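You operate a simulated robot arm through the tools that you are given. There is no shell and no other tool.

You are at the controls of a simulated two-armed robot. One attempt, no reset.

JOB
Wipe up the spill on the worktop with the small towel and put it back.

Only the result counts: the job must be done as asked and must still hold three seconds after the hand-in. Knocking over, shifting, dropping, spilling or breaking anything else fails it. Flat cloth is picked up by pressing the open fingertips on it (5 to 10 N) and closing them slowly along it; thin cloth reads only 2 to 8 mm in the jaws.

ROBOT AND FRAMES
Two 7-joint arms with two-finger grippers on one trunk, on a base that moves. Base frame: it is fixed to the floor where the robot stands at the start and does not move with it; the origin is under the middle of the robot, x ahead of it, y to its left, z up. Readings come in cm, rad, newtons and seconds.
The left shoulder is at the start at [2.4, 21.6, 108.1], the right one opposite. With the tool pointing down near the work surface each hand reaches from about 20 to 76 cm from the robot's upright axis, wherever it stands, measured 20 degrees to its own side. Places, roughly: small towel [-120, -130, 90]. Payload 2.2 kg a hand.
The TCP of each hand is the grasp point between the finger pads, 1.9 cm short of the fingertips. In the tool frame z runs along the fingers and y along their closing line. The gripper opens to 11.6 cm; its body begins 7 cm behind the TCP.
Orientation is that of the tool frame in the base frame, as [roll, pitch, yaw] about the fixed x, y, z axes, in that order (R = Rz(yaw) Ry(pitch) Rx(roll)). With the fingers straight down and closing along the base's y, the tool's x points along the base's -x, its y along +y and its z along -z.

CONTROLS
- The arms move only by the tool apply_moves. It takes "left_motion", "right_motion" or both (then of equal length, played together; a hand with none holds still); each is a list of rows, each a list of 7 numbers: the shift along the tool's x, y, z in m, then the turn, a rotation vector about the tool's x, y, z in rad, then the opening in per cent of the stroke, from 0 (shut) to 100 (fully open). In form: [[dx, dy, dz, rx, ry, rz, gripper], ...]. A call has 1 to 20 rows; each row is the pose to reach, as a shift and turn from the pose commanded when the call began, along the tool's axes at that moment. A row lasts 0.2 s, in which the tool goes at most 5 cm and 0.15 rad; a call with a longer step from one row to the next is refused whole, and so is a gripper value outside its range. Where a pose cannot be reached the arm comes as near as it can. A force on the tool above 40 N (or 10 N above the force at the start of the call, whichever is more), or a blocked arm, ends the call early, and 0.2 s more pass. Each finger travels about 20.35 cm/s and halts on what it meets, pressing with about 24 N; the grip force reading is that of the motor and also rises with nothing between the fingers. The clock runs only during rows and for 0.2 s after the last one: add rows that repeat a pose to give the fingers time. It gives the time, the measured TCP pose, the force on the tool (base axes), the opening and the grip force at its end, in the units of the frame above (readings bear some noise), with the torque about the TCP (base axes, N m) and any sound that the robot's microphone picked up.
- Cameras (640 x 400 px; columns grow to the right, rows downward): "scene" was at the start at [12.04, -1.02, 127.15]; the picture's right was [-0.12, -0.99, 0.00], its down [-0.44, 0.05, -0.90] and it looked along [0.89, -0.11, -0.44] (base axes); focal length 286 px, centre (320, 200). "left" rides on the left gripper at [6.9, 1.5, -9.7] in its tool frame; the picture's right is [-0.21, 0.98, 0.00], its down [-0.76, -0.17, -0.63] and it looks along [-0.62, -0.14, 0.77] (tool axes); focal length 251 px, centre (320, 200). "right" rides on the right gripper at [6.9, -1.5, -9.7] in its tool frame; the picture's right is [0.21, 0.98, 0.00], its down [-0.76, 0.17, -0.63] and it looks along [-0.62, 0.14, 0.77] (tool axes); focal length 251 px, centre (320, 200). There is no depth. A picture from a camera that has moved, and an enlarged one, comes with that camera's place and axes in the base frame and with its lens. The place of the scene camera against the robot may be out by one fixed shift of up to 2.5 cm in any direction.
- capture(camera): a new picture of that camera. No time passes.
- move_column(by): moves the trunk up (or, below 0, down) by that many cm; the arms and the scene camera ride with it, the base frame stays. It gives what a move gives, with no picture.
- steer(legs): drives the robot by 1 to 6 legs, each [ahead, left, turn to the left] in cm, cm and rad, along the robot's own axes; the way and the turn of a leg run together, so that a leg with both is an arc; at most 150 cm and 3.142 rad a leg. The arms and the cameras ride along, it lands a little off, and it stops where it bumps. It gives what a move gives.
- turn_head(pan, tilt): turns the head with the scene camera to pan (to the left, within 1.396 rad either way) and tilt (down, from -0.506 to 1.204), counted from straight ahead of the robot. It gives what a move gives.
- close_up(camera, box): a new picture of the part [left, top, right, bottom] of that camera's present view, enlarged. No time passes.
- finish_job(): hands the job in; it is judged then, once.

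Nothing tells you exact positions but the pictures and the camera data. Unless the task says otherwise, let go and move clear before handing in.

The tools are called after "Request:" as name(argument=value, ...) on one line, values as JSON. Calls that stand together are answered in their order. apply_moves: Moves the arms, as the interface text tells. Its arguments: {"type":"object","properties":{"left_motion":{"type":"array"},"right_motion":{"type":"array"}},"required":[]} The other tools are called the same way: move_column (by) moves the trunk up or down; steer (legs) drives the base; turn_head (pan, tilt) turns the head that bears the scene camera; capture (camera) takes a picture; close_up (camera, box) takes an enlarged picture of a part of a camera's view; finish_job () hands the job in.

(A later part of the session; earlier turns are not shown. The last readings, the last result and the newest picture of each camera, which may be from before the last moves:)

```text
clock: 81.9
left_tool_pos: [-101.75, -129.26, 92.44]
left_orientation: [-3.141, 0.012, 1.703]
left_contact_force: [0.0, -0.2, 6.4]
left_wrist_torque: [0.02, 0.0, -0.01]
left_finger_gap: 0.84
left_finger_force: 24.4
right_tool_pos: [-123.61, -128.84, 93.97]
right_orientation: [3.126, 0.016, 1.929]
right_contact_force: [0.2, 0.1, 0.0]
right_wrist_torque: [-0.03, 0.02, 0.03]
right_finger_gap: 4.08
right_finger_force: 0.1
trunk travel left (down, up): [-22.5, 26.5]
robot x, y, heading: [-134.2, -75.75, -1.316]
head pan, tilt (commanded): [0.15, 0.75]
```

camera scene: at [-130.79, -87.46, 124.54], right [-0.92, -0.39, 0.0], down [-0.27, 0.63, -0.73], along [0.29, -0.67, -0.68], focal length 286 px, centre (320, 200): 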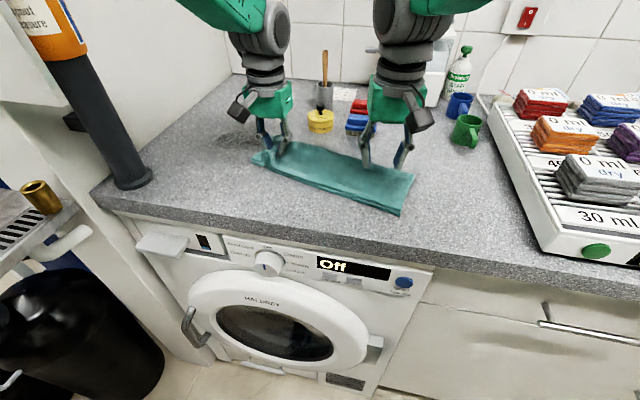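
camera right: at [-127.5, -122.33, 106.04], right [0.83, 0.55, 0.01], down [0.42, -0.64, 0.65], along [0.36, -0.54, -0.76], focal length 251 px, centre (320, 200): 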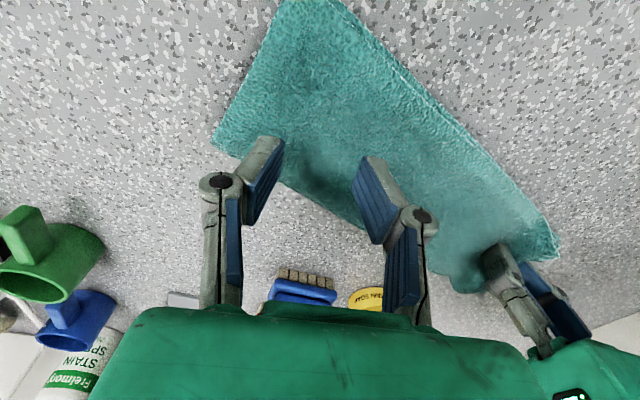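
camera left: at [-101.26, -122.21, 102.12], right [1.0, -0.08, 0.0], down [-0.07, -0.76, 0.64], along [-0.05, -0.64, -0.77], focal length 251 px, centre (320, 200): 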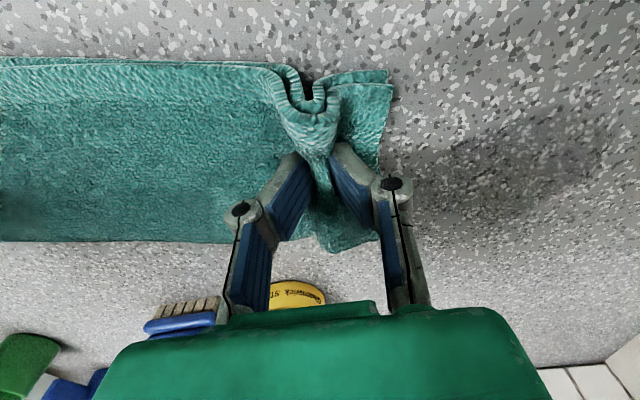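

The right arm stays slightly off its commanded pose when reaching across, so I'll wipe with the left hand alone, the cloth trailing behind it. First I raise and withdraw the right hand.

Request:
apply_moves(right_motion=[[0, 0, -0.03, 0, 0, 0, 35], [0, 0, -0.06, 0, 0, 0, 35], [0.02, -0.01, -0.09, 0, 0, 0.05, 35], [0.05, -0.03, -0.12, 0, 0, 0.1, 35], [0.08, -0.05, -0.13, 0, 0, 0.1, 35], [0.1, -0.07, -0.13, 0, 0, 0.1, 35]])

Request:
capture(camera="scene")

```text
clock: 83.3
left_tool_pos: [-101.77, -129.22, 92.63]
left_orientation: [3.137, 0.012, 1.704]
left_contact_force: [0.2, 0.1, 5.4]
left_wrist_torque: [0.01, -0.07, -0.01]
left_finger_gap: 0.83
left_finger_force: 23.8
right_tool_pos: [-133.5, -121.26, 106.45]
right_orientation: [3.139, 0.013, 1.845]
right_contact_force: [-0.6, 0.0, -0.6]
right_wrist_torque: [0.01, -0.05, -0.01]
right_finger_gap: 4.04
right_finger_force: 0.1
trunk travel left (down, up): [-22.5, 26.5]
robot x, y, heading: [-133.49, -76.0, -1.32]
head pan, tilt (commanded): [0.15, 0.75]
```

```text
taken
camera scene: at [-130.93, -87.39, 124.55], right [-0.92, -0.39, 0.0], down [-0.27, 0.63, -0.73], along [0.29, -0.67, -0.68], focal length 286 px, centre (320, 200)
```

scene: 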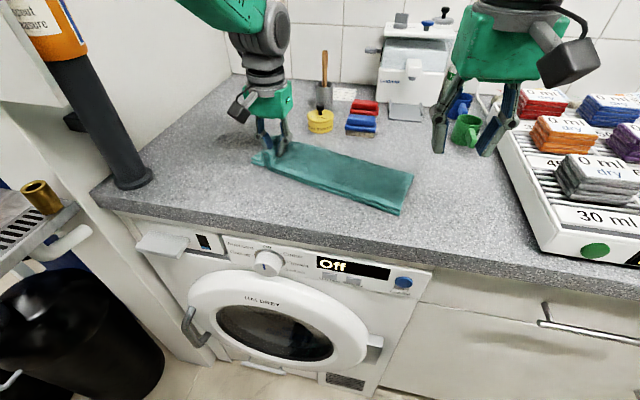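

Now I drag the towel with the left hand toward the spill, checking for any lean of the body.

Request:
apply_moves(left_motion=[[-0.005, 0.0141, 0.0005, 0, 0, 0, 0], [-0.01, 0.0283, 0.0005, 0, 0, 0, 0], [-0.0148, 0.0424, 0.0005, 0, 0, 0, 0], [-0.0197, 0.0565, 0.0005, 0, 0, 0, 0], [-0.0246, 0.0707, 0.0005, 0, 0, 0, 0], [-0.0295, 0.0848, 0.0005, 0, 0, 0, 0]])

Request:
capture(camera="scene")

Request:
capture(camera="left")

```text
clock: 84.7
left_tool_pos: [-92.93, -131.32, 92.62]
left_orientation: [3.141, 0.013, 1.705]
left_contact_force: [-0.7, -0.4, 4.2]
left_wrist_torque: [0.0, 0.01, -0.01]
left_finger_gap: 0.82
left_finger_force: 24.3
right_tool_pos: [-133.39, -121.34, 106.36]
right_orientation: [3.14, 0.014, 1.846]
right_contact_force: [-0.4, 0.7, -0.7]
right_wrist_torque: [-0.01, 0.0, 0.03]
right_finger_gap: 4.08
right_finger_force: 0.0
trunk travel left (down, up): [-22.5, 26.5]
robot x, y, heading: [-133.79, -75.42, -1.316]
head pan, tilt (commanded): [0.15, 0.75]
```

```text
taken
camera scene: at [-130.8, -87.43, 124.54], right [-0.92, -0.39, 0.0], down [-0.27, 0.63, -0.73], along [0.29, -0.67, -0.68], focal length 286 px, centre (320, 200)
```

scene: 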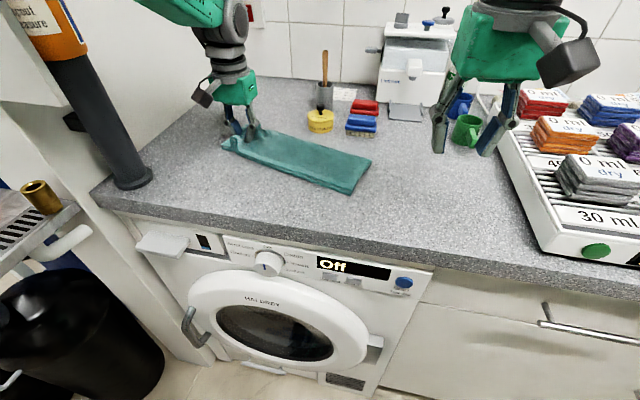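

```text
taken
camera left: at [-92.43, -124.2, 102.17], right [1.0, -0.08, 0.0], down [-0.07, -0.76, 0.64], along [-0.05, -0.64, -0.77], focal length 251 px, centre (320, 200)
```

left: 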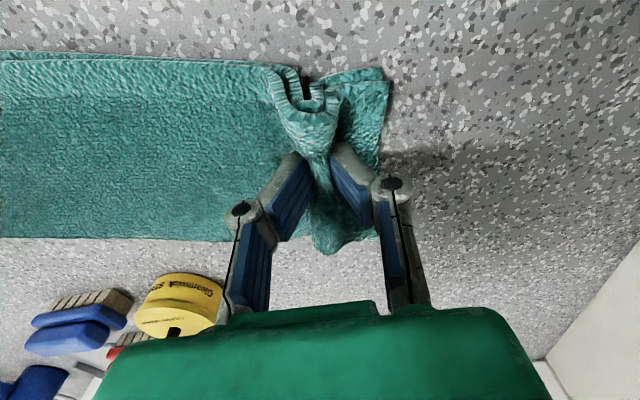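

No lean, and the towel trails smoothly. I'll continue across the spill to about x=-84.5.

Request:
apply_moves(left_motion=[[-0.0019, 0.014, 0.0005, 0, 0, 0, 0], [-0.0038, 0.0281, 0.0005, 0, 0, 0, 0], [-0.0057, 0.0421, 0.0005, 0, 0, 0, 0], [-0.0076, 0.0561, 0.0005, 0, 0, 0, 0], [-0.0095, 0.0702, 0.0005, 0, 0, 0, 0], [-0.0114, 0.0842, 0.0005, 0, 0, 0, 0]])

Request:
capture(camera="scene")

Request:
capture(camera="left")

```text
clock: 86.1
left_tool_pos: [-84.93, -131.17, 92.65]
left_orientation: [3.135, 0.009, 1.702]
left_contact_force: [-0.9, 0.7, 2.1]
left_wrist_torque: [0.0, 0.03, -0.03]
left_finger_gap: 0.84
left_finger_force: 24.1
right_tool_pos: [-134.01, -121.43, 106.41]
right_orientation: [3.135, 0.014, 1.842]
right_contact_force: [-0.6, -0.4, 0.0]
right_wrist_torque: [0.02, 0.03, 0.02]
right_finger_gap: 4.05
right_finger_force: 0.1
trunk travel left (down, up): [-22.5, 26.5]
robot x, y, heading: [-133.97, -75.91, -1.32]
head pan, tilt (commanded): [0.15, 0.75]
```

```text
taken
camera scene: at [-131.55, -87.61, 124.54], right [-0.92, -0.39, -0.01], down [-0.26, 0.63, -0.73], along [0.29, -0.67, -0.68], focal length 286 px, centre (320, 200)
```

scene: 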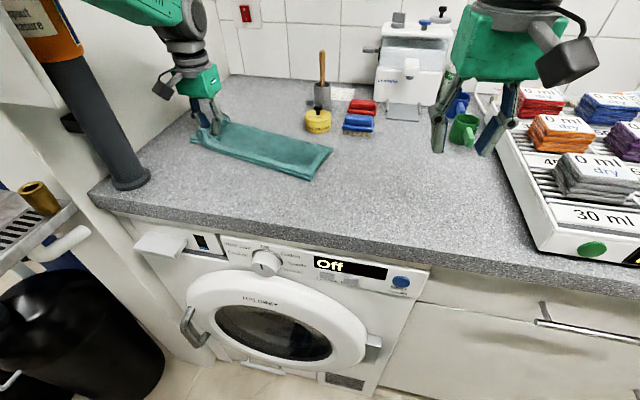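

```text
taken
camera left: at [-84.5, -124.17, 102.32], right [1.0, -0.08, 0.01], down [-0.07, -0.77, 0.64], along [-0.05, -0.64, -0.77], focal length 251 px, centre (320, 200)
```

left: 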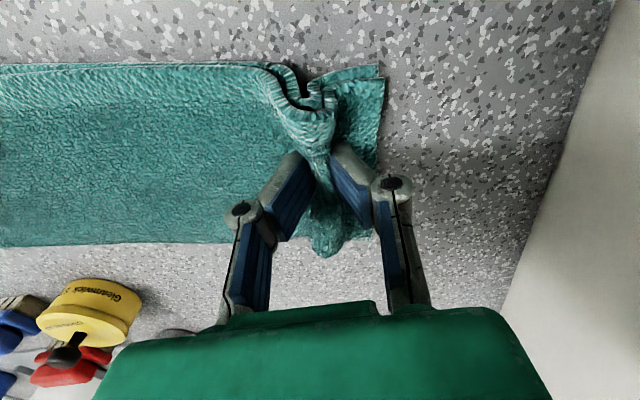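

The towel end now covers past the spill (to x≈-82), but the body leaned slightly again, so this is my limit to the left. I'll back off 2.5 cm and scrub over the spill with side-to-side strokes, keeping clear of the tin.

Request:
apply_moves(left_motion=[[0.0017, -0.0124, 0.001, 0, 0, 0, 0], [0.0033, -0.0248, 0.0015, 0, 0, 0, 0], [0.02, -0.025, 0.0015, 0, 0, 0, 0], [0.0367, -0.0253, 0.0015, 0, 0, 0, 0], [0.017, -0.028, 0.0015, 0, 0, 0, 0], [-0.003, -0.0305, 0.0015, 0, 0, 0, 0], [-0.0228, -0.0333, 0.0015, 0, 0, 0, 0], [-0.0205, -0.05, 0.0015, 0, 0, 0, 0], [-0.0181, -0.068, 0.0015, 0, 0, 0, 0], [0.002, -0.065, 0.0015, 0, 0, 0, 0], [0.022, -0.0625, 0.0015, 0, 0, 0, 0], [0.0413, -0.06, 0.0015, 0, 0, 0, 0], [0.039, -0.043, 0.0015, 0, 0, 0, 0], [0.0367, -0.0253, 0.0015, 0, 0, 0, 0], [0.02, -0.025, 0.0015, 0, 0, 0, 0], [0.0033, -0.0248, 0.0015, 0, 0, 0, 0], [0.0033, -0.0248, 0.0015, 0, 0, 0, 0]])

Request:
capture(camera="scene")

Request:
capture(camera="left")

```text
clock: 89.7
left_tool_pos: [-86.84, -131.06, 92.45]
left_orientation: [3.137, 0.014, 1.703]
left_contact_force: [2.8, 4.3, 16.4]
left_wrist_torque: [0.13, -0.07, 0.02]
left_finger_gap: 0.83
left_finger_force: 23.7
right_tool_pos: [-133.45, -121.17, 106.57]
right_orientation: [3.14, 0.013, 1.844]
right_contact_force: [-0.1, 0.6, -0.1]
right_wrist_torque: [-0.03, -0.02, 0.01]
right_finger_gap: 4.08
right_finger_force: 0.1
trunk travel left (down, up): [-22.5, 26.5]
robot x, y, heading: [-133.83, -75.62, -1.32]
head pan, tilt (commanded): [0.15, 0.75]
```

```text
taken
camera scene: at [-130.84, -87.16, 124.58], right [-0.92, -0.39, 0.0], down [-0.27, 0.63, -0.73], along [0.29, -0.67, -0.68], focal length 286 px, centre (320, 200)
```

scene: 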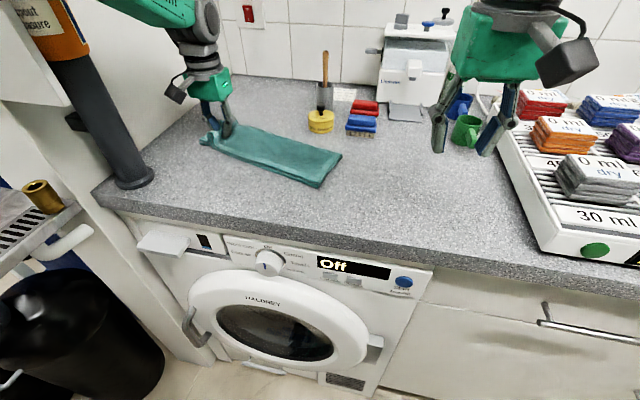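

```text
taken
camera left: at [-86.48, -123.92, 102.01], right [1.0, -0.08, 0.01], down [-0.07, -0.76, 0.64], along [-0.05, -0.64, -0.77], focal length 251 px, centre (320, 200)
```

left: 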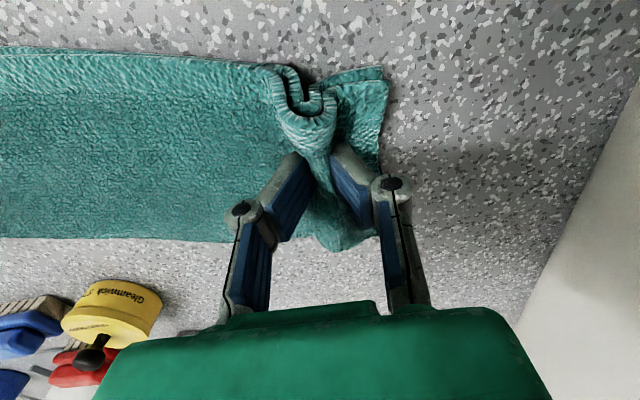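

The towel stays flat and the pinch is firm. One more scrubbing round over the whole spill area with slightly lighter pressure.

Request:
apply_moves(left_motion=[[-0.0228, -0.0333, -0.0007, 0, 0, 0, 0], [-0.0188, -0.063, -0.0007, 0, 0, 0, 0], [-0.0148, -0.0928, -0.0007, 0, 0, 0, 0], [0.015, -0.0888, -0.0007, 0, 0, 0, 0], [0.0447, -0.0848, -0.0007, 0, 0, 0, 0], [0.0407, -0.055, -0.0007, 0, 0, 0, 0], [0.0367, -0.0253, -0.0007, 0, 0, 0, 0], [0.0327, 0.0044, -0.0007, 0, 0, 0, 0], [0.003, 0.0004, -0.0007, 0, 0, 0, 0], [-0.0168, -0.0023, -0.0007, 0, 0, 0, 0], [-0.0079, -0.0313, -0.0007, 0, 0, 0, 0], [0.0011, -0.0604, -0.0007, 0, 0, 0, 0], [0.015, -0.0888, -0.0007, 0, 0, 0, 0], [0.0209, -0.0578, -0.0007, 0, 0, 0, 0], [0.0169, -0.028, -0.0007, 0, 0, 0, 0], [0.003, 0.0004, -0.0007, 0, 0, 0, 0], [-0.0013, 0.0099, -0.0007, 0, 0, 0, 0], [-0.0013, 0.0099, -0.0007, 0, 0, 0, 0]])

Request:
capture(camera="scene")

Request:
capture(camera="left")

```text
clock: 93.5
left_tool_pos: [-86.08, -131.18, 92.5]
left_orientation: [3.138, 0.012, 1.704]
left_contact_force: [-1.3, 2.3, 10.6]
left_wrist_torque: [0.07, -0.04, 0.0]
left_finger_gap: 0.83
left_finger_force: 24.0
right_tool_pos: [-133.6, -121.22, 106.43]
right_orientation: [3.139, 0.014, 1.844]
right_contact_force: [0.2, 0.0, 0.1]
right_wrist_torque: [0.0, 0.0, 0.01]
right_finger_gap: 4.06
right_finger_force: 0.0
trunk travel left (down, up): [-22.5, 26.5]
robot x, y, heading: [-133.62, -75.92, -1.314]
head pan, tilt (commanded): [0.15, 0.75]
```

```text
taken
camera scene: at [-130.92, -87.33, 124.56], right [-0.92, -0.39, 0.0], down [-0.27, 0.63, -0.73], along [0.29, -0.67, -0.68], focal length 286 px, centre (320, 200)
```

scene: 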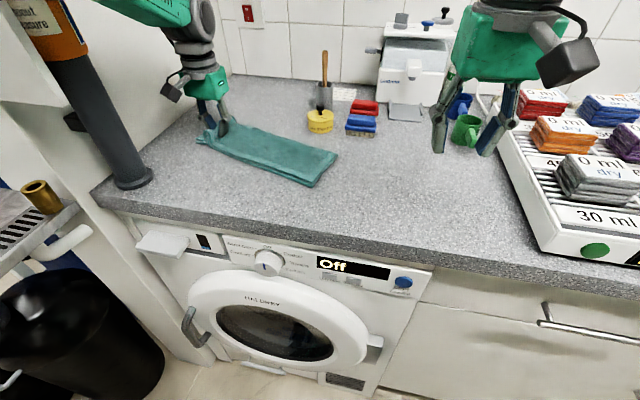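

```text
taken
camera left: at [-85.64, -124.03, 102.07], right [1.0, -0.08, 0.01], down [-0.07, -0.76, 0.64], along [-0.05, -0.64, -0.77], focal length 251 px, centre (320, 200)
```

left: 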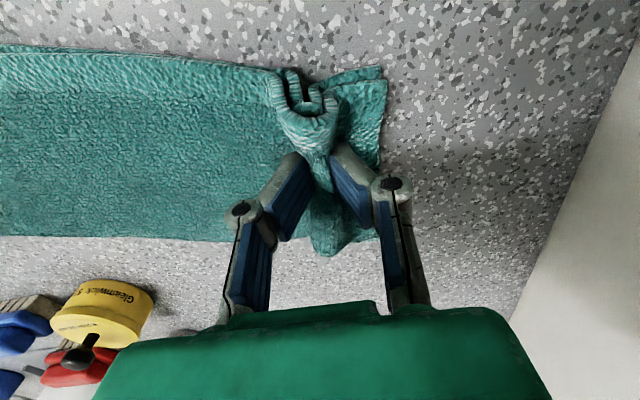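

Scrubbing done. I'll release the left hand, raise it and look at the towel before pulling it back from its right end.

Request:
apply_moves(left_motion=[[0, 0, -0.001, 0, 0, 0, 5], [0, 0, -0.001, 0, 0, 0, 12], [0, 0, -0.001, 0, 0, 0, 20], [0, 0, -0.001, 0, 0, 0, 28], [0, 0, -0.002, 0, 0, 0, 35], [0, 0, -0.01, 0, 0, 0, 38], [0, -0.01, -0.03, 0, 0, 0, 38], [0, -0.04, -0.06, 0, 0, -0.05, 38], [0.01, -0.08, -0.08, 0, 0, -0.1, 38], [0.02, -0.12, -0.08, 0, 0, -0.12, 38], [0.02, -0.12, -0.08, 0, 0, -0.12, 38]])

Request:
capture(camera="scene")

Request:
capture(camera="left")

```text
clock: 95.9
left_tool_pos: [-98.32, -130.79, 100.04]
left_orientation: [-3.141, 0.011, 1.824]
left_contact_force: [0.4, -0.1, -0.2]
left_wrist_torque: [0.0, 0.04, -0.01]
left_finger_gap: 4.4
left_finger_force: 0.0
right_tool_pos: [-133.42, -121.41, 106.43]
right_orientation: [3.141, 0.013, 1.845]
right_contact_force: [-0.4, -0.4, 0.1]
right_wrist_torque: [0.03, -0.02, -0.06]
right_finger_gap: 4.08
right_finger_force: 0.1
trunk travel left (down, up): [-22.5, 26.5]
robot x, y, heading: [-133.83, -76.06, -1.321]
head pan, tilt (commanded): [0.15, 0.75]
```

```text
taken
camera scene: at [-130.8, -87.52, 124.53], right [-0.92, -0.39, 0.0], down [-0.27, 0.63, -0.73], along [0.29, -0.67, -0.69], focal length 286 px, centre (320, 200)
```

scene: 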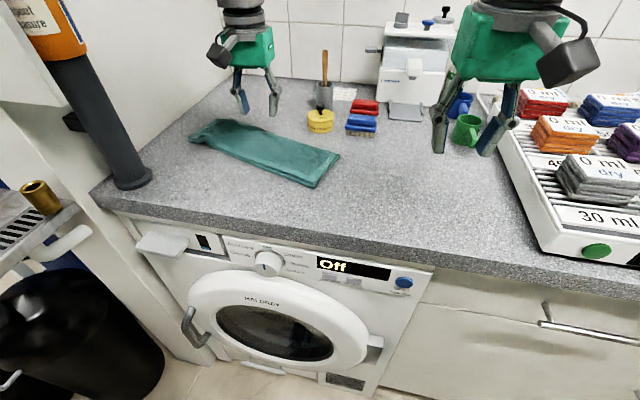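

```text
taken
camera left: at [-98.59, -123.64, 109.69], right [1.0, 0.04, 0.0], down [0.03, -0.77, 0.64], along [0.03, -0.64, -0.77], focal length 251 px, centre (320, 200)
```

left: 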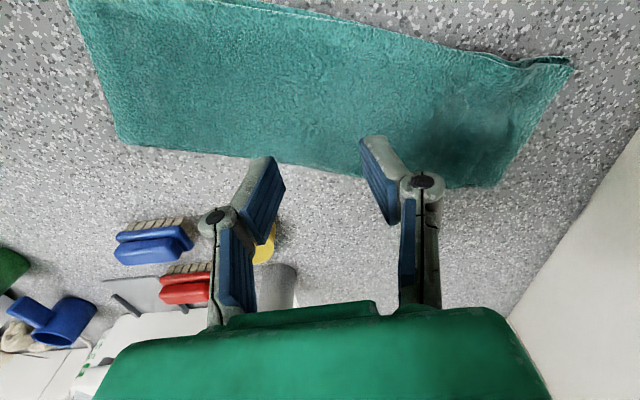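

The towel sprang flat again and shows a wet mark near its left end. Now I'll move the right hand aside and bring the left hand over the towel's right end (near (-109, -129.5)) to pull it back.

Request:
apply_moves(left_motion=[[0.008, -0.02, 0, 0, 0, 0.04, 35], [0.016, -0.04, 0, 0, 0, 0.08, 35], [0.024, -0.06, 0.01, 0, 0, 0.12, 35], [0.032, -0.08, 0.02, 0, 0, 0.16, 35], [0.0403, -0.1, 0.035, 0, 0, 0.2, 35], [0.0403, -0.1, 0.05, 0, 0, 0.2, 35], [0.0403, -0.1, 0.055, 0, 0, 0.2, 35]], right_motion=[[0.03, -0.015, -0.01, 0, 0, 0, 35], [0.06, -0.03, -0.02, 0, 0, 0, 35], [0.09, -0.05, -0.02, 0, 0, 0, 35], [0.12, -0.065, -0.02, 0, 0, 0, 35], [0.15, -0.08, -0.02, 0, 0, 0, 35], [0.173, -0.097, -0.02, 0, 0, 0, 35], [0.173, -0.097, -0.02, 0, 0, 0, 35]])

Request:
capture(camera="scene")

Request:
capture(camera="left")

```text
clock: 97.5
left_tool_pos: [-109.32, -129.5, 94.78]
left_orientation: [3.136, 0.015, 1.622]
left_contact_force: [0.8, 0.5, -0.6]
left_wrist_torque: [-0.03, 0.01, 0.03]
left_finger_gap: 4.05
left_finger_force: 0.1
right_tool_pos: [-147.82, -107.31, 108.0]
right_orientation: [3.141, 0.014, 1.843]
right_contact_force: [-0.4, -1.5, -1.0]
right_wrist_torque: [0.0, 0.0, 0.0]
right_finger_gap: 4.06
right_finger_force: 0.1
trunk travel left (down, up): [-22.5, 26.5]
robot x, y, heading: [-133.61, -76.01, -1.318]
head pan, tilt (commanded): [0.15, 0.75]
```

```text
taken
camera scene: at [-131.23, -87.52, 124.55], right [-0.92, -0.39, 0.0], down [-0.27, 0.63, -0.73], along [0.29, -0.67, -0.68], focal length 286 px, centre (320, 200)
```

scene: 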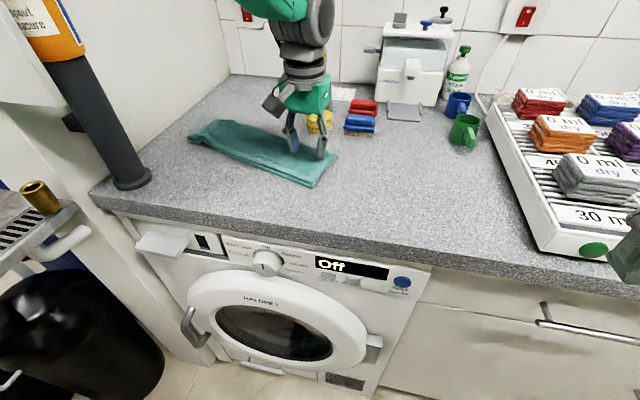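

```text
taken
camera left: at [-108.17, -122.51, 104.32], right [0.99, -0.16, 0.01], down [-0.13, -0.76, 0.64], along [-0.1, -0.63, -0.77], focal length 251 px, centre (320, 200)
```

left: 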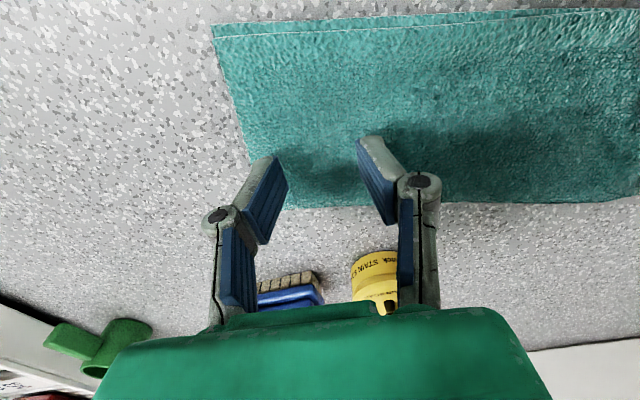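

The left fingers are over the right end. I'll lower with a small shift inward until contact, then close slowly.

Request:
apply_moves(left_motion=[[0.0046, 0.0083, 0.006, 0, 0, 0, 35], [0.0046, 0.0083, 0.012, 0, 0, 0, 35], [0.0046, 0.0083, 0.017, 0, 0, 0, 35], [0.0046, 0.0083, 0.02, 0, 0, 0, 35], [0.0046, 0.0083, 0.0225, 0, 0, 0, 35], [0.0046, 0.0083, 0.0225, 0, 0, 0, 35]])

```text
clock: 98.9
left_tool_pos: [-108.26, -129.04, 92.61]
left_orientation: [3.137, 0.012, 1.621]
left_contact_force: [-1.5, -0.8, 5.9]
left_wrist_torque: [0.0, 0.06, 0.0]
left_finger_gap: 4.05
left_finger_force: 0.1
right_tool_pos: [-147.63, -107.32, 107.95]
right_orientation: [3.139, 0.014, 1.843]
right_contact_force: [-1.0, -0.9, -0.2]
right_wrist_torque: [-0.05, 0.02, 0.03]
right_finger_gap: 4.07
right_finger_force: 0.1
trunk travel left (down, up): [-22.5, 26.5]
robot x, y, heading: [-133.91, -75.5, -1.321]
head pan, tilt (commanded): [0.15, 0.75]
```

Request:
apply_moves(left_motion=[[0, 0, 0.0005, 0, 0, 0, 33], [0, 0, 0.0005, 0, 0, 0, 31], [0, 0, 0.0005, 0, 0, 0, 29], [0, 0, 0.0005, 0, 0, 0, 27], [0, 0, 0.0005, 0, 0, 0, 25], [0, 0, 0.0005, 0, 0, 0, 23], [0, 0, 0.0005, 0, 0, 0, 21], [0, 0, 0.0005, 0, 0, 0, 19], [0, 0, 0.0005, 0, 0, 0, 17], [0, 0, 0.0005, 0, 0, 0, 15], [0, 0, 0.0005, 0, 0, 0, 13], [0, 0, 0.0005, 0, 0, 0, 11], [0, 0, 0.0005, 0, 0, 0, 9], [0, 0, 0.0005, 0, 0, 0, 6], [0, 0, 0.0005, 0, 0, 0, 3], [0, 0, 0.0005, 0, 0, 0, 0], [0, 0, 0.0005, 0, 0, 0, 0], [0, 0, 0.0005, 0, 0, 0, 0]])

Request:
capture(camera="left")

```text
clock: 102.7
left_tool_pos: [-108.38, -128.78, 92.51]
left_orientation: [3.137, 0.013, 1.624]
left_contact_force: [0.3, -1.2, 7.2]
left_wrist_torque: [0.0, 0.04, -0.04]
left_finger_gap: 0.86
left_finger_force: 24.3
right_tool_pos: [-147.72, -107.29, 107.94]
right_orientation: [3.139, 0.012, 1.845]
right_contact_force: [-0.4, -0.5, 0.1]
right_wrist_torque: [-0.03, -0.01, 0.01]
right_finger_gap: 4.08
right_finger_force: 0.2
trunk travel left (down, up): [-22.5, 26.5]
robot x, y, heading: [-133.99, -75.81, -1.32]
head pan, tilt (commanded): [0.15, 0.75]
```

```text
taken
camera left: at [-107.19, -121.82, 102.13], right [0.99, -0.16, 0.01], down [-0.13, -0.76, 0.64], along [-0.1, -0.63, -0.77], focal length 251 px, centre (320, 200)
```

left: 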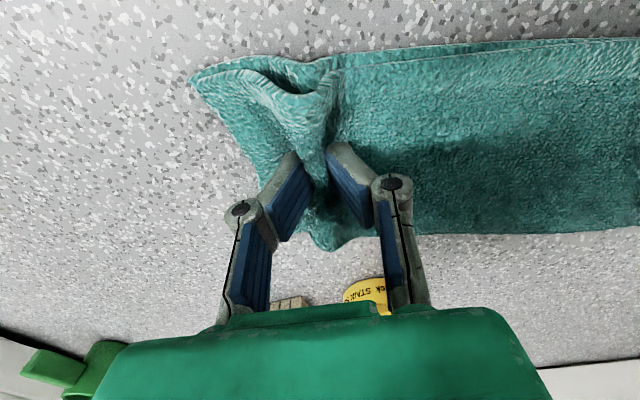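

Pinched at 0.86 cm. Now I'll pull the towel back toward its original place along a curved path that swings it toward its original angle.

Request:
apply_moves(left_motion=[[0.02, -0.0143, -0.001, 0, 0, 0, 0], [0.04, -0.0285, -0.001, 0, 0, 0, 0], [0.0603, -0.0428, -0.001, 0, 0, -0.02, 0], [0.074, -0.067, -0.001, 0, 0, -0.04, 0], [0.088, -0.0915, -0.001, 0, 0, -0.06, 0], [0.086, -0.112, -0.001, 0, 0, -0.08, 0], [0.0835, -0.132, -0.001, 0, 0, -0.1, 0], [0.0812, -0.1519, -0.001, 0, 0, -0.12, 0], [0.074, -0.169, -0.001, 0, 0, -0.145, 0], [0.0665, -0.186, -0.001, 0, 0, -0.17, 0], [0.0588, -0.2032, -0.001, 0, 0, -0.195, 0], [0.051, -0.221, -0.001, 0, 0, -0.22, 0], [0.043, -0.238, -0.001, 0, 0, -0.235, 0], [0.0346, -0.2555, -0.001, 0, 0, -0.246, 0], [0.0346, -0.2555, -0.001, 0, 0, -0.246, 0]])

Request:
capture(camera="scene")

Request:
capture(camera="left")

```text
clock: 105.9
left_tool_pos: [-132.7, -127.77, 93.3]
left_orientation: [-3.123, 0.011, 1.897]
left_contact_force: [0.3, -1.1, 0.6]
left_wrist_torque: [0.0, 0.08, -0.11]
left_finger_gap: 0.79
left_finger_force: 24.2
right_tool_pos: [-147.62, -107.32, 107.93]
right_orientation: [3.137, 0.013, 1.845]
right_contact_force: [0.1, 0.7, -0.2]
right_wrist_torque: [-0.01, 0.02, -0.01]
right_finger_gap: 4.07
right_finger_force: 0.0
trunk travel left (down, up): [-22.5, 26.5]
robot x, y, heading: [-134.33, -75.95, -1.315]
head pan, tilt (commanded): [0.15, 0.75]
```

```text
taken
camera scene: at [-131.22, -87.47, 124.55], right [-0.92, -0.39, 0.0], down [-0.27, 0.63, -0.73], along [0.29, -0.67, -0.68], focal length 286 px, centre (320, 200)
```

scene: 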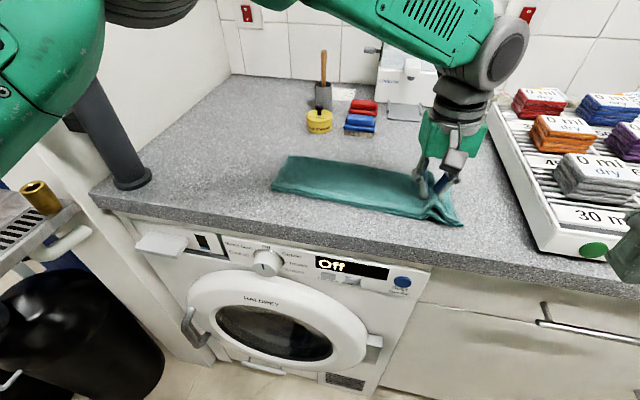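

```text
taken
camera left: at [-133.38, -120.56, 102.84], right [0.99, 0.11, -0.02], down [0.09, -0.76, 0.64], along [0.06, -0.64, -0.77], focal length 251 px, centre (320, 200)
```

left: 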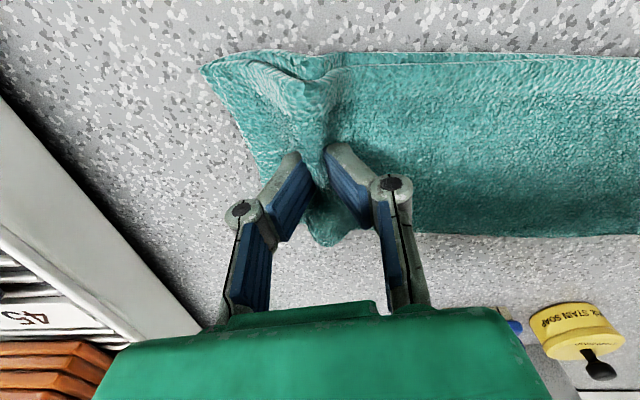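

The towel is nearly back. I'll zoom in on the spill area and on the towel before going on.

Request:
close_up(camera="scene", box=[130, 80, 330, 205])

Request:
close_up(camera="scene", box=[250, 130, 490, 250])

```text
3.20 times, centred on (230, 142) of scene
camera zoom: at [-131.22, -87.47, 124.55], right [-0.92, -0.39, 0.0], down [-0.27, 0.63, -0.73], along [0.29, -0.67, -0.68], focal length 914 px, centre (608, 384)
```

zoom: 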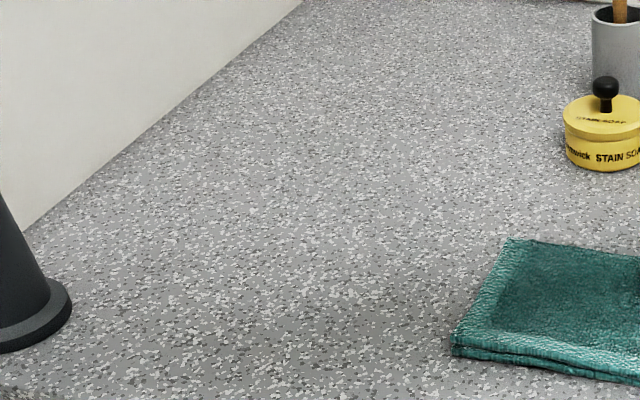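

```text
2.67 times, centred on (370, 190) of scene
camera zoom: at [-131.22, -87.47, 124.55], right [-0.92, -0.39, 0.0], down [-0.27, 0.63, -0.73], along [0.29, -0.67, -0.68], focal length 762 px, centre (187, 227)
```

zoom: 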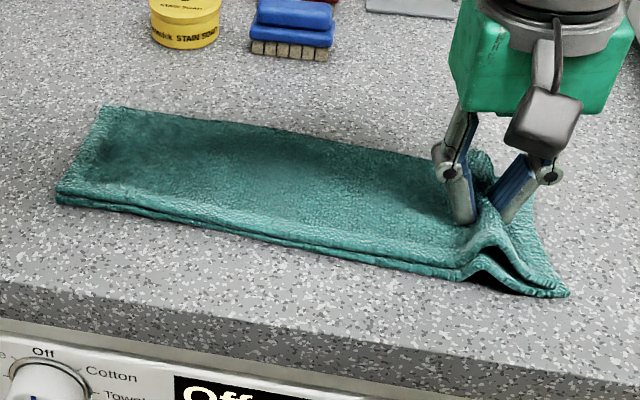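

The spill spot looks clean from here, and the towel is close to its original place and angle. I'll release, lift the hand away and measure the towel against the reference.

Request:
apply_moves(left_motion=[[0, 0, 0.0, 0, 0, 0, 5], [0, 0, 0.0, 0, 0, 0, 12], [0, 0, 0.0, 0, 0, 0, 20], [0, 0, 0.0, 0, 0, 0, 28], [0, 0, 0.0, 0, 0, 0, 35], [0, 0, -0.01, 0, 0, 0, 38], [0, 0.0, -0.03, 0, 0, 0, 38], [0, 0.03, -0.06, 0, 0, 0, 38], [0.0, 0.06, -0.08, 0, 0, 0, 38], [0.0, 0.09, -0.1, 0, 0, 0, 38], [0.0, 0.11, -0.1, 0, 0, 0, 38]])

Request:
capture(camera="left")

Request:
capture(camera="scene")

```text
clock: 108.3
left_tool_pos: [-123.81, -123.38, 102.48]
left_orientation: [3.139, 0.014, 1.867]
left_contact_force: [0.2, 1.0, 0.3]
left_wrist_torque: [0.02, 0.01, 0.0]
left_finger_gap: 4.41
left_finger_force: 0.1
right_tool_pos: [-147.64, -107.37, 107.98]
right_orientation: [3.14, 0.011, 1.844]
right_contact_force: [-0.6, 0.2, -0.2]
right_wrist_torque: [-0.02, 0.01, -0.02]
right_finger_gap: 4.05
right_finger_force: 0.0
trunk travel left (down, up): [-22.5, 26.5]
robot x, y, heading: [-133.7, -75.9, -1.318]
head pan, tilt (commanded): [0.15, 0.75]
```

```text
taken
camera left: at [-124.28, -116.35, 112.03], right [1.0, 0.08, 0.0], down [0.06, -0.77, 0.64], along [0.05, -0.64, -0.77], focal length 251 px, centre (320, 200)
```

left: 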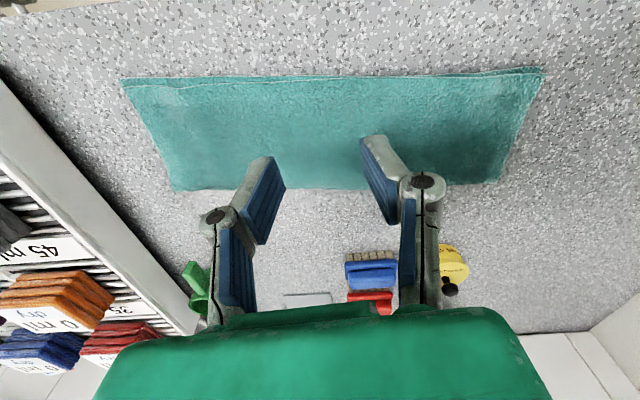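

```text
taken
camera scene: at [-131.09, -87.44, 124.54], right [-0.92, -0.39, 0.0], down [-0.27, 0.63, -0.73], along [0.29, -0.67, -0.68], focal length 286 px, centre (320, 200)
```

scene: 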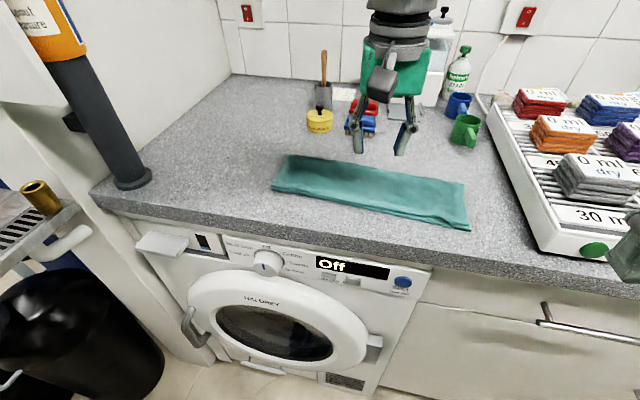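

The towel lies flat and near its original place. I'll take an enlarged picture to measure the remaining offset precisely.

Request:
close_up(camera="scene", box=[250, 130, 490, 250])

Request:
close_up(camera="left", box=[90, 40, 570, 220])

Request:
close_up(camera="scene", box=[130, 80, 330, 205])

```text
2.67 times, centred on (370, 190) of scene
camera zoom: at [-131.09, -87.44, 124.54], right [-0.92, -0.39, 0.0], down [-0.27, 0.63, -0.73], along [0.29, -0.67, -0.68], focal length 762 px, centre (187, 227)
```

zoom: 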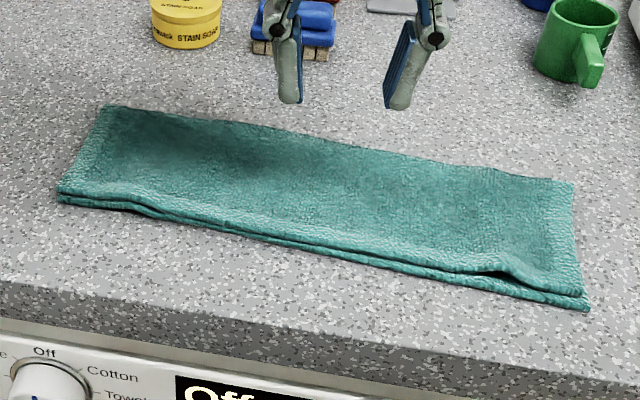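

```text
1.33 times, centred on (330, 130) of left
camera zoom: at [-124.28, -116.35, 112.03], right [1.0, 0.08, 0.0], down [0.06, -0.77, 0.64], along [0.05, -0.64, -0.77], focal length 335 px, centre (307, 293)
```

zoom: 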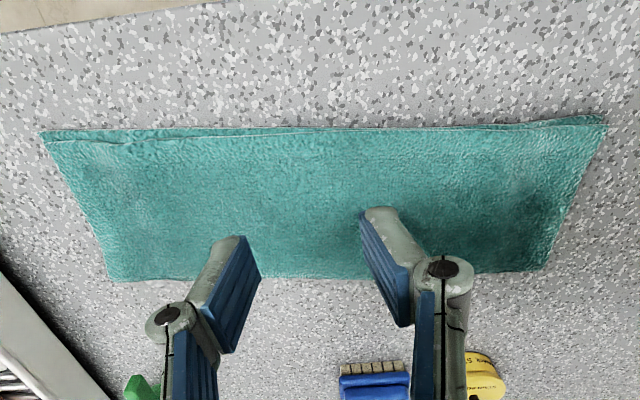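

```text
3.20 times, centred on (230, 142) of scene
camera zoom: at [-131.09, -87.44, 124.54], right [-0.92, -0.39, 0.0], down [-0.27, 0.63, -0.73], along [0.29, -0.67, -0.68], focal length 914 px, centre (608, 384)
```

zoom: 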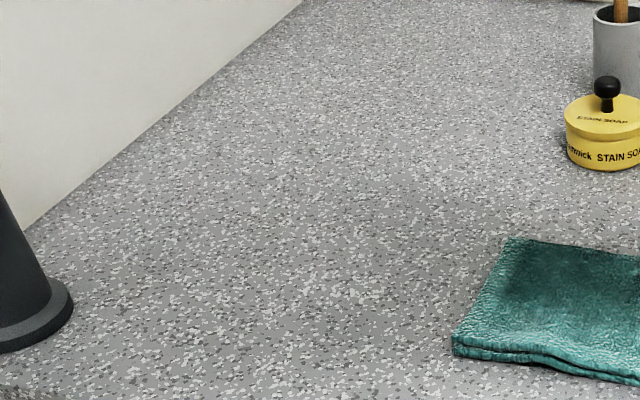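

Both measurements agree the towel sits about 1.5 cm too far back (toward the wall). I'll press the spread fingertips lightly on its middle and slide it 1.5 cm forward, starting just above the cloth.

Request:
apply_moves(left_motion=[[-0.011, 0.003, 0.01, 0, 0, 0.06, 50], [-0.022, 0.006, 0.025, 0, 0, 0.12, 60], [-0.033, 0.0088, 0.045, 0, 0, 0.18, 70], [-0.033, 0.0088, 0.065, 0, 0, 0.18, 70], [-0.033, 0.0088, 0.08, 0, 0, 0.18, 70], [-0.033, 0.0088, 0.09, 0, 0, 0.18, 70], [-0.033, 0.0088, 0.09, 0, 0, 0.18, 70]])

Request:
capture(camera="left")

```text
clock: 109.9
left_tool_pos: [-121.5, -126.42, 93.62]
left_orientation: [3.139, 0.014, 1.692]
left_contact_force: [-0.1, 0.2, 0.4]
left_wrist_torque: [-0.01, 0.0, -0.01]
left_finger_gap: 8.12
left_finger_force: 0.1
right_tool_pos: [-147.61, -107.29, 107.84]
right_orientation: [3.139, 0.012, 1.844]
right_contact_force: [-0.1, 0.1, -0.2]
right_wrist_torque: [0.0, 0.01, -0.02]
right_finger_gap: 4.05
right_finger_force: 0.1
trunk travel left (down, up): [-22.5, 26.5]
robot x, y, heading: [-133.91, -75.73, -1.315]
head pan, tilt (commanded): [0.15, 0.75]
```

```text
taken
camera left: at [-120.95, -119.35, 103.15], right [1.0, -0.1, 0.0], down [-0.08, -0.76, 0.64], along [-0.06, -0.64, -0.77], focal length 251 px, centre (320, 200)
```

left: 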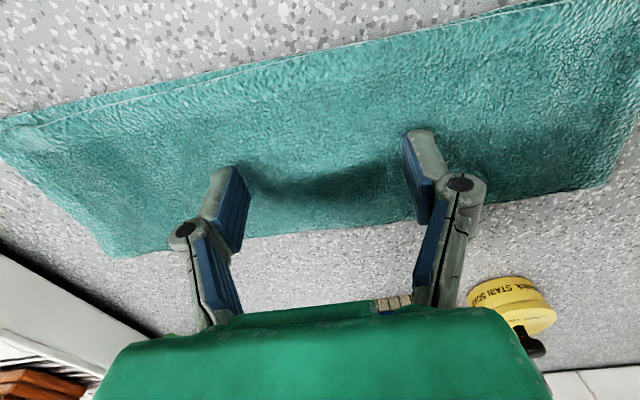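

Request:
apply_moves(left_motion=[[0, 0, 0.004, 0, 0, 0, 70], [0, 0, 0.008, 0, 0, 0, 70], [0, 0, 0.011, 0, 0, 0, 70], [0, 0, 0.0115, 0, 0, 0, 70], [0, 0, 0.0115, 0, 0, 0, 70]])

```text
clock: 111.1
left_tool_pos: [-121.04, -126.65, 92.71]
left_orientation: [-3.13, 0.011, 1.702]
left_contact_force: [1.0, -0.3, 1.0]
left_wrist_torque: [0.0, -0.01, 0.03]
left_finger_gap: 8.12
left_finger_force: 0.1
right_tool_pos: [-147.63, -107.35, 107.96]
right_orientation: [3.138, 0.013, 1.846]
right_contact_force: [-1.0, 0.4, -0.9]
right_wrist_torque: [0.01, 0.0, 0.01]
right_finger_gap: 4.06
right_finger_force: 0.0
trunk travel left (down, up): [-22.5, 26.5]
robot x, y, heading: [-133.56, -75.57, -1.318]
head pan, tilt (commanded): [0.15, 0.75]
```

Request:
apply_moves(left_motion=[[0, 0, 0.001, 0, 0, 0, 70], [0, 0, 0.002, 0, 0, 0, 70], [0, 0, 0.002, 0, 0, 0, 70]])

```text
clock: 111.9
left_tool_pos: [-120.86, -126.83, 92.71]
left_orientation: [-3.126, 0.011, 1.708]
left_contact_force: [0.0, 1.1, 0.6]
left_wrist_torque: [0.0, 0.03, 0.0]
left_finger_gap: 8.09
left_finger_force: 0.2
right_tool_pos: [-147.69, -107.43, 108.03]
right_orientation: [3.139, 0.011, 1.846]
right_contact_force: [-0.1, -0.5, 0.1]
right_wrist_torque: [0.0, -0.03, 0.0]
right_finger_gap: 4.04
right_finger_force: 0.0
trunk travel left (down, up): [-22.5, 26.5]
robot x, y, heading: [-133.7, -75.74, -1.312]
head pan, tilt (commanded): [0.15, 0.75]
```

At the middle of the towel the left arm is against a joint limit, so it isn't pressing. Instead I'll use both hands in their comfortable zones: left at x≈-112 and right at x≈-133, then slide the towel together.

Request:
apply_moves(left_motion=[[0, 0, -0.02, 0, 0, 0, 60], [0, 0, -0.04, 0, 0, 0, 50], [0, 0.03, -0.045, 0, 0, 0, 40], [0.0002, 0.06, -0.045, 0, 0, 0, 40], [0.0004, 0.0958, -0.045, 0, 0, 0, 40], [0.0004, 0.0958, -0.04, 0, 0, 0, 40], [0.0004, 0.0958, -0.03, 0, 0, 0, 40], [0.0004, 0.0958, -0.0275, 0, 0, 0, 40], [0.0004, 0.0958, -0.0275, 0, 0, 0, 40]], right_motion=[[-0.02, 0.005, 0, 0, 0, 0, 40], [-0.05, 0.015, 0.0, 0, 0, 0, 40], [-0.085, 0.03, 0.01, 0, 0, 0, 40], [-0.12, 0.045, 0.03, 0, 0, 0, 40], [-0.155, 0.06, 0.05, 0, 0, 0, 40], [-0.19, 0.072, 0.07, 0, 0, 0, 40], [-0.22, 0.082, 0.095, 0, 0, 0, 40], [-0.2356, 0.0859, 0.115, 0, 0, 0, 40], [-0.2356, 0.0859, 0.125, 0, 0, 0, 40]])

Request:
capture(camera="left")

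Request:
capture(camera="right")

Request:
capture(camera="scene")

```text
clock: 113.9
left_tool_pos: [-112.07, -125.26, 95.15]
left_orientation: [3.137, 0.012, 1.691]
left_contact_force: [0.1, -0.1, -0.4]
left_wrist_torque: [-0.03, -0.02, 0.02]
left_finger_gap: 4.63
left_finger_force: 0.0
right_tool_pos: [-132.95, -127.71, 96.07]
right_orientation: [3.139, 0.012, 1.844]
right_contact_force: [0.7, -1.0, -0.5]
right_wrist_torque: [-0.01, -0.03, -0.02]
right_finger_gap: 4.61
right_finger_force: 0.1
trunk travel left (down, up): [-22.5, 26.5]
robot x, y, heading: [-133.41, -75.88, -1.322]
head pan, tilt (commanded): [0.15, 0.75]
```

```text
taken
camera left: at [-111.46, -118.15, 104.58], right [1.0, -0.1, 0.01], down [-0.08, -0.76, 0.64], along [-0.06, -0.64, -0.77], focal length 251 px, centre (320, 200)
```

left: 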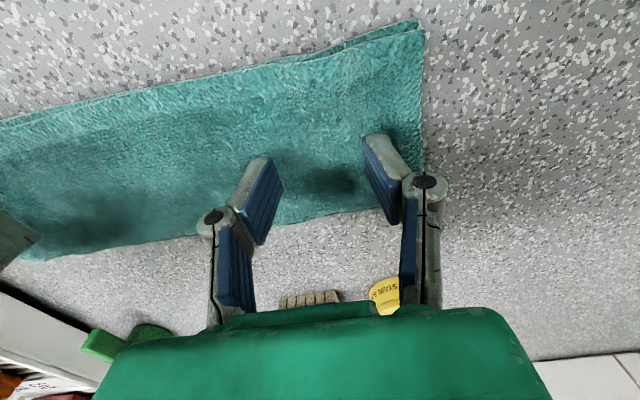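

```text
taken
camera right: at [-136.3, -121.23, 105.54], right [0.88, 0.47, 0.0], down [0.36, -0.68, 0.64], along [0.3, -0.57, -0.77], focal length 251 px, centre (320, 200)
```

right: 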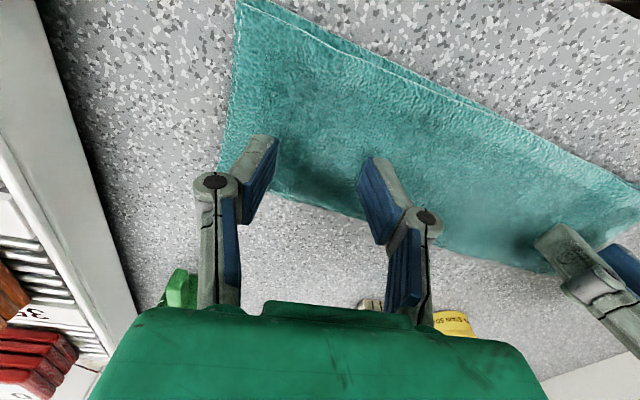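

```text
taken
camera scene: at [-130.87, -87.54, 124.53], right [-0.92, -0.39, 0.0], down [-0.27, 0.63, -0.73], along [0.29, -0.67, -0.69], focal length 286 px, centre (320, 200)
```

scene: 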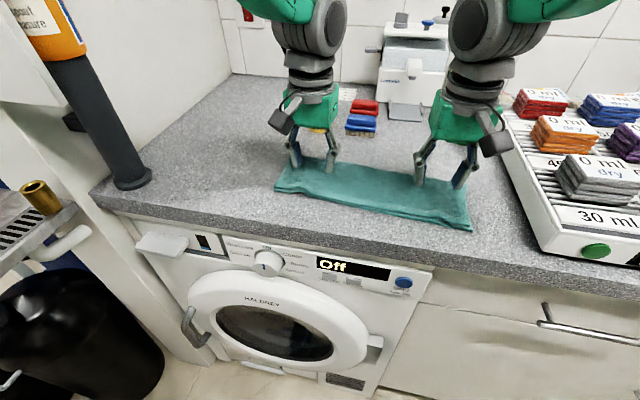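

Both hands track well here. Lowering both gently to contact.

Request:
apply_moves(left_motion=[[0, 0, 0.008, 0, 0, 0, 40], [0, 0, 0.016, 0, 0, 0, 40], [0, 0, 0.022, 0, 0, 0, 40], [0, 0, 0.025, 0, 0, 0, 40], [0, 0, 0.0265, 0, 0, 0, 40], [0, 0, 0.0265, 0, 0, 0, 40]], right_motion=[[0, 0, 0.01, 0, 0, 0, 40], [0, 0, 0.018, 0, 0, 0, 40], [0, 0, 0.024, 0, 0, 0, 40], [0, 0, 0.028, 0, 0, 0, 40], [0, 0, 0.0295, 0, 0, 0, 40], [0, 0, 0.0295, 0, 0, 0, 40]])

```text
clock: 115.3
left_tool_pos: [-112.09, -125.34, 92.42]
left_orientation: [3.138, 0.015, 1.689]
left_contact_force: [-0.6, 0.4, 11.1]
left_wrist_torque: [0.01, 0.01, -0.01]
left_finger_gap: 4.41
left_finger_force: 0.1
right_tool_pos: [-132.92, -127.7, 93.04]
right_orientation: [3.141, 0.013, 1.842]
right_contact_force: [-0.7, -0.1, -0.1]
right_wrist_torque: [-0.04, 0.01, 0.0]
right_finger_gap: 4.64
right_finger_force: 0.2
trunk travel left (down, up): [-22.5, 26.5]
robot x, y, heading: [-133.95, -75.82, -1.323]
head pan, tilt (commanded): [0.15, 0.75]
```

Request:
apply_moves(left_motion=[[0, 0, -0.0005, 0, 0, 0, 40], [0, 0, -0.0005, 0, 0, 0, 40], [0, 0, -0.0005, 0, 0, 0, 40]], right_motion=[[0, 0, 0.002, 0, 0, 0, 40], [0, 0, 0.004, 0, 0, 0, 40], [0, 0, 0.0055, 0, 0, 0, 40]])

```text
clock: 116.1
left_tool_pos: [-112.1, -125.17, 92.46]
left_orientation: [3.137, 0.012, 1.689]
left_contact_force: [0.4, -0.1, 6.2]
left_wrist_torque: [0.02, 0.02, 0.01]
left_finger_gap: 4.89
left_finger_force: 0.1
right_tool_pos: [-132.92, -127.8, 92.71]
right_orientation: [3.139, 0.015, 1.844]
right_contact_force: [-0.7, 1.2, 7.3]
right_wrist_torque: [0.02, 0.06, 0.01]
right_finger_gap: 4.64
right_finger_force: 0.1
trunk travel left (down, up): [-22.5, 26.5]
robot x, y, heading: [-133.87, -75.72, -1.316]
head pan, tilt (commanded): [0.15, 0.75]
```

Left 6 N and right 7 N on the cloth. Now slide both about 1.5 cm toward the front edge.

Request:
apply_moves(left_motion=[[0.0035, 0.001, 0, 0, 0, 0, 40], [0.007, 0.002, 0, 0, 0, 0, 40], [0.0105, 0.003, 0, 0, 0, 0, 40], [0.014, 0.0041, 0, 0, 0, 0, 40], [0.0175, 0.0051, 0, 0, 0, 0, 40], [0.0175, 0.0051, 0, 0, 0, 0, 40]], right_motion=[[0.0025, 0.0013, 0, 0, 0, 0, 40], [0.005, 0.0026, 0, 0, 0, 0, 40], [0.0076, 0.004, 0, 0, 0, 0, 40], [0.0101, 0.0053, 0, 0, 0, 0, 40], [0.0127, 0.0066, 0, 0, 0, 0, 40], [0.0127, 0.0066, 0, 0, 0, 0, 40]])

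Request:
close_up(camera="scene", box=[250, 130, 490, 250])

```text
clock: 117.5
left_tool_pos: [-111.74, -123.47, 92.37]
left_orientation: [3.139, 0.012, 1.689]
left_contact_force: [-0.8, -0.3, 7.5]
left_wrist_torque: [0.01, -0.01, 0.0]
left_finger_gap: 4.57
left_finger_force: 4.3
right_tool_pos: [-132.51, -126.41, 92.5]
right_orientation: [3.14, 0.013, 1.844]
right_contact_force: [1.3, 0.1, 10.1]
right_wrist_torque: [0.03, -0.05, 0.03]
right_finger_gap: 4.44
right_finger_force: 0.1
trunk travel left (down, up): [-22.5, 26.5]
robot x, y, heading: [-133.86, -75.73, -1.315]
head pan, tilt (commanded): [0.15, 0.75]
```

```text
2.67 times, centred on (370, 190) of scene
camera zoom: at [-130.91, -87.31, 124.57], right [-0.92, -0.39, 0.0], down [-0.27, 0.63, -0.73], along [0.29, -0.67, -0.68], focal length 762 px, centre (187, 227)
```

zoom: 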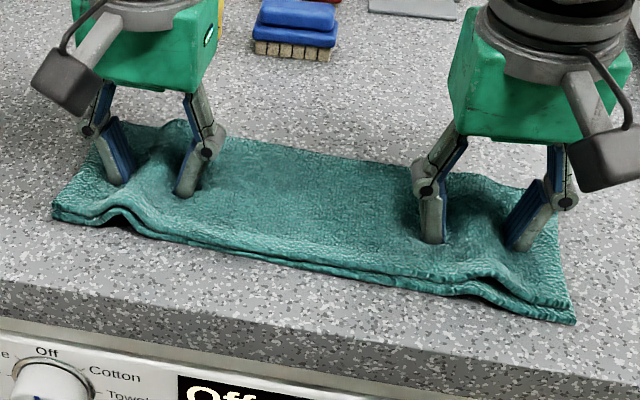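

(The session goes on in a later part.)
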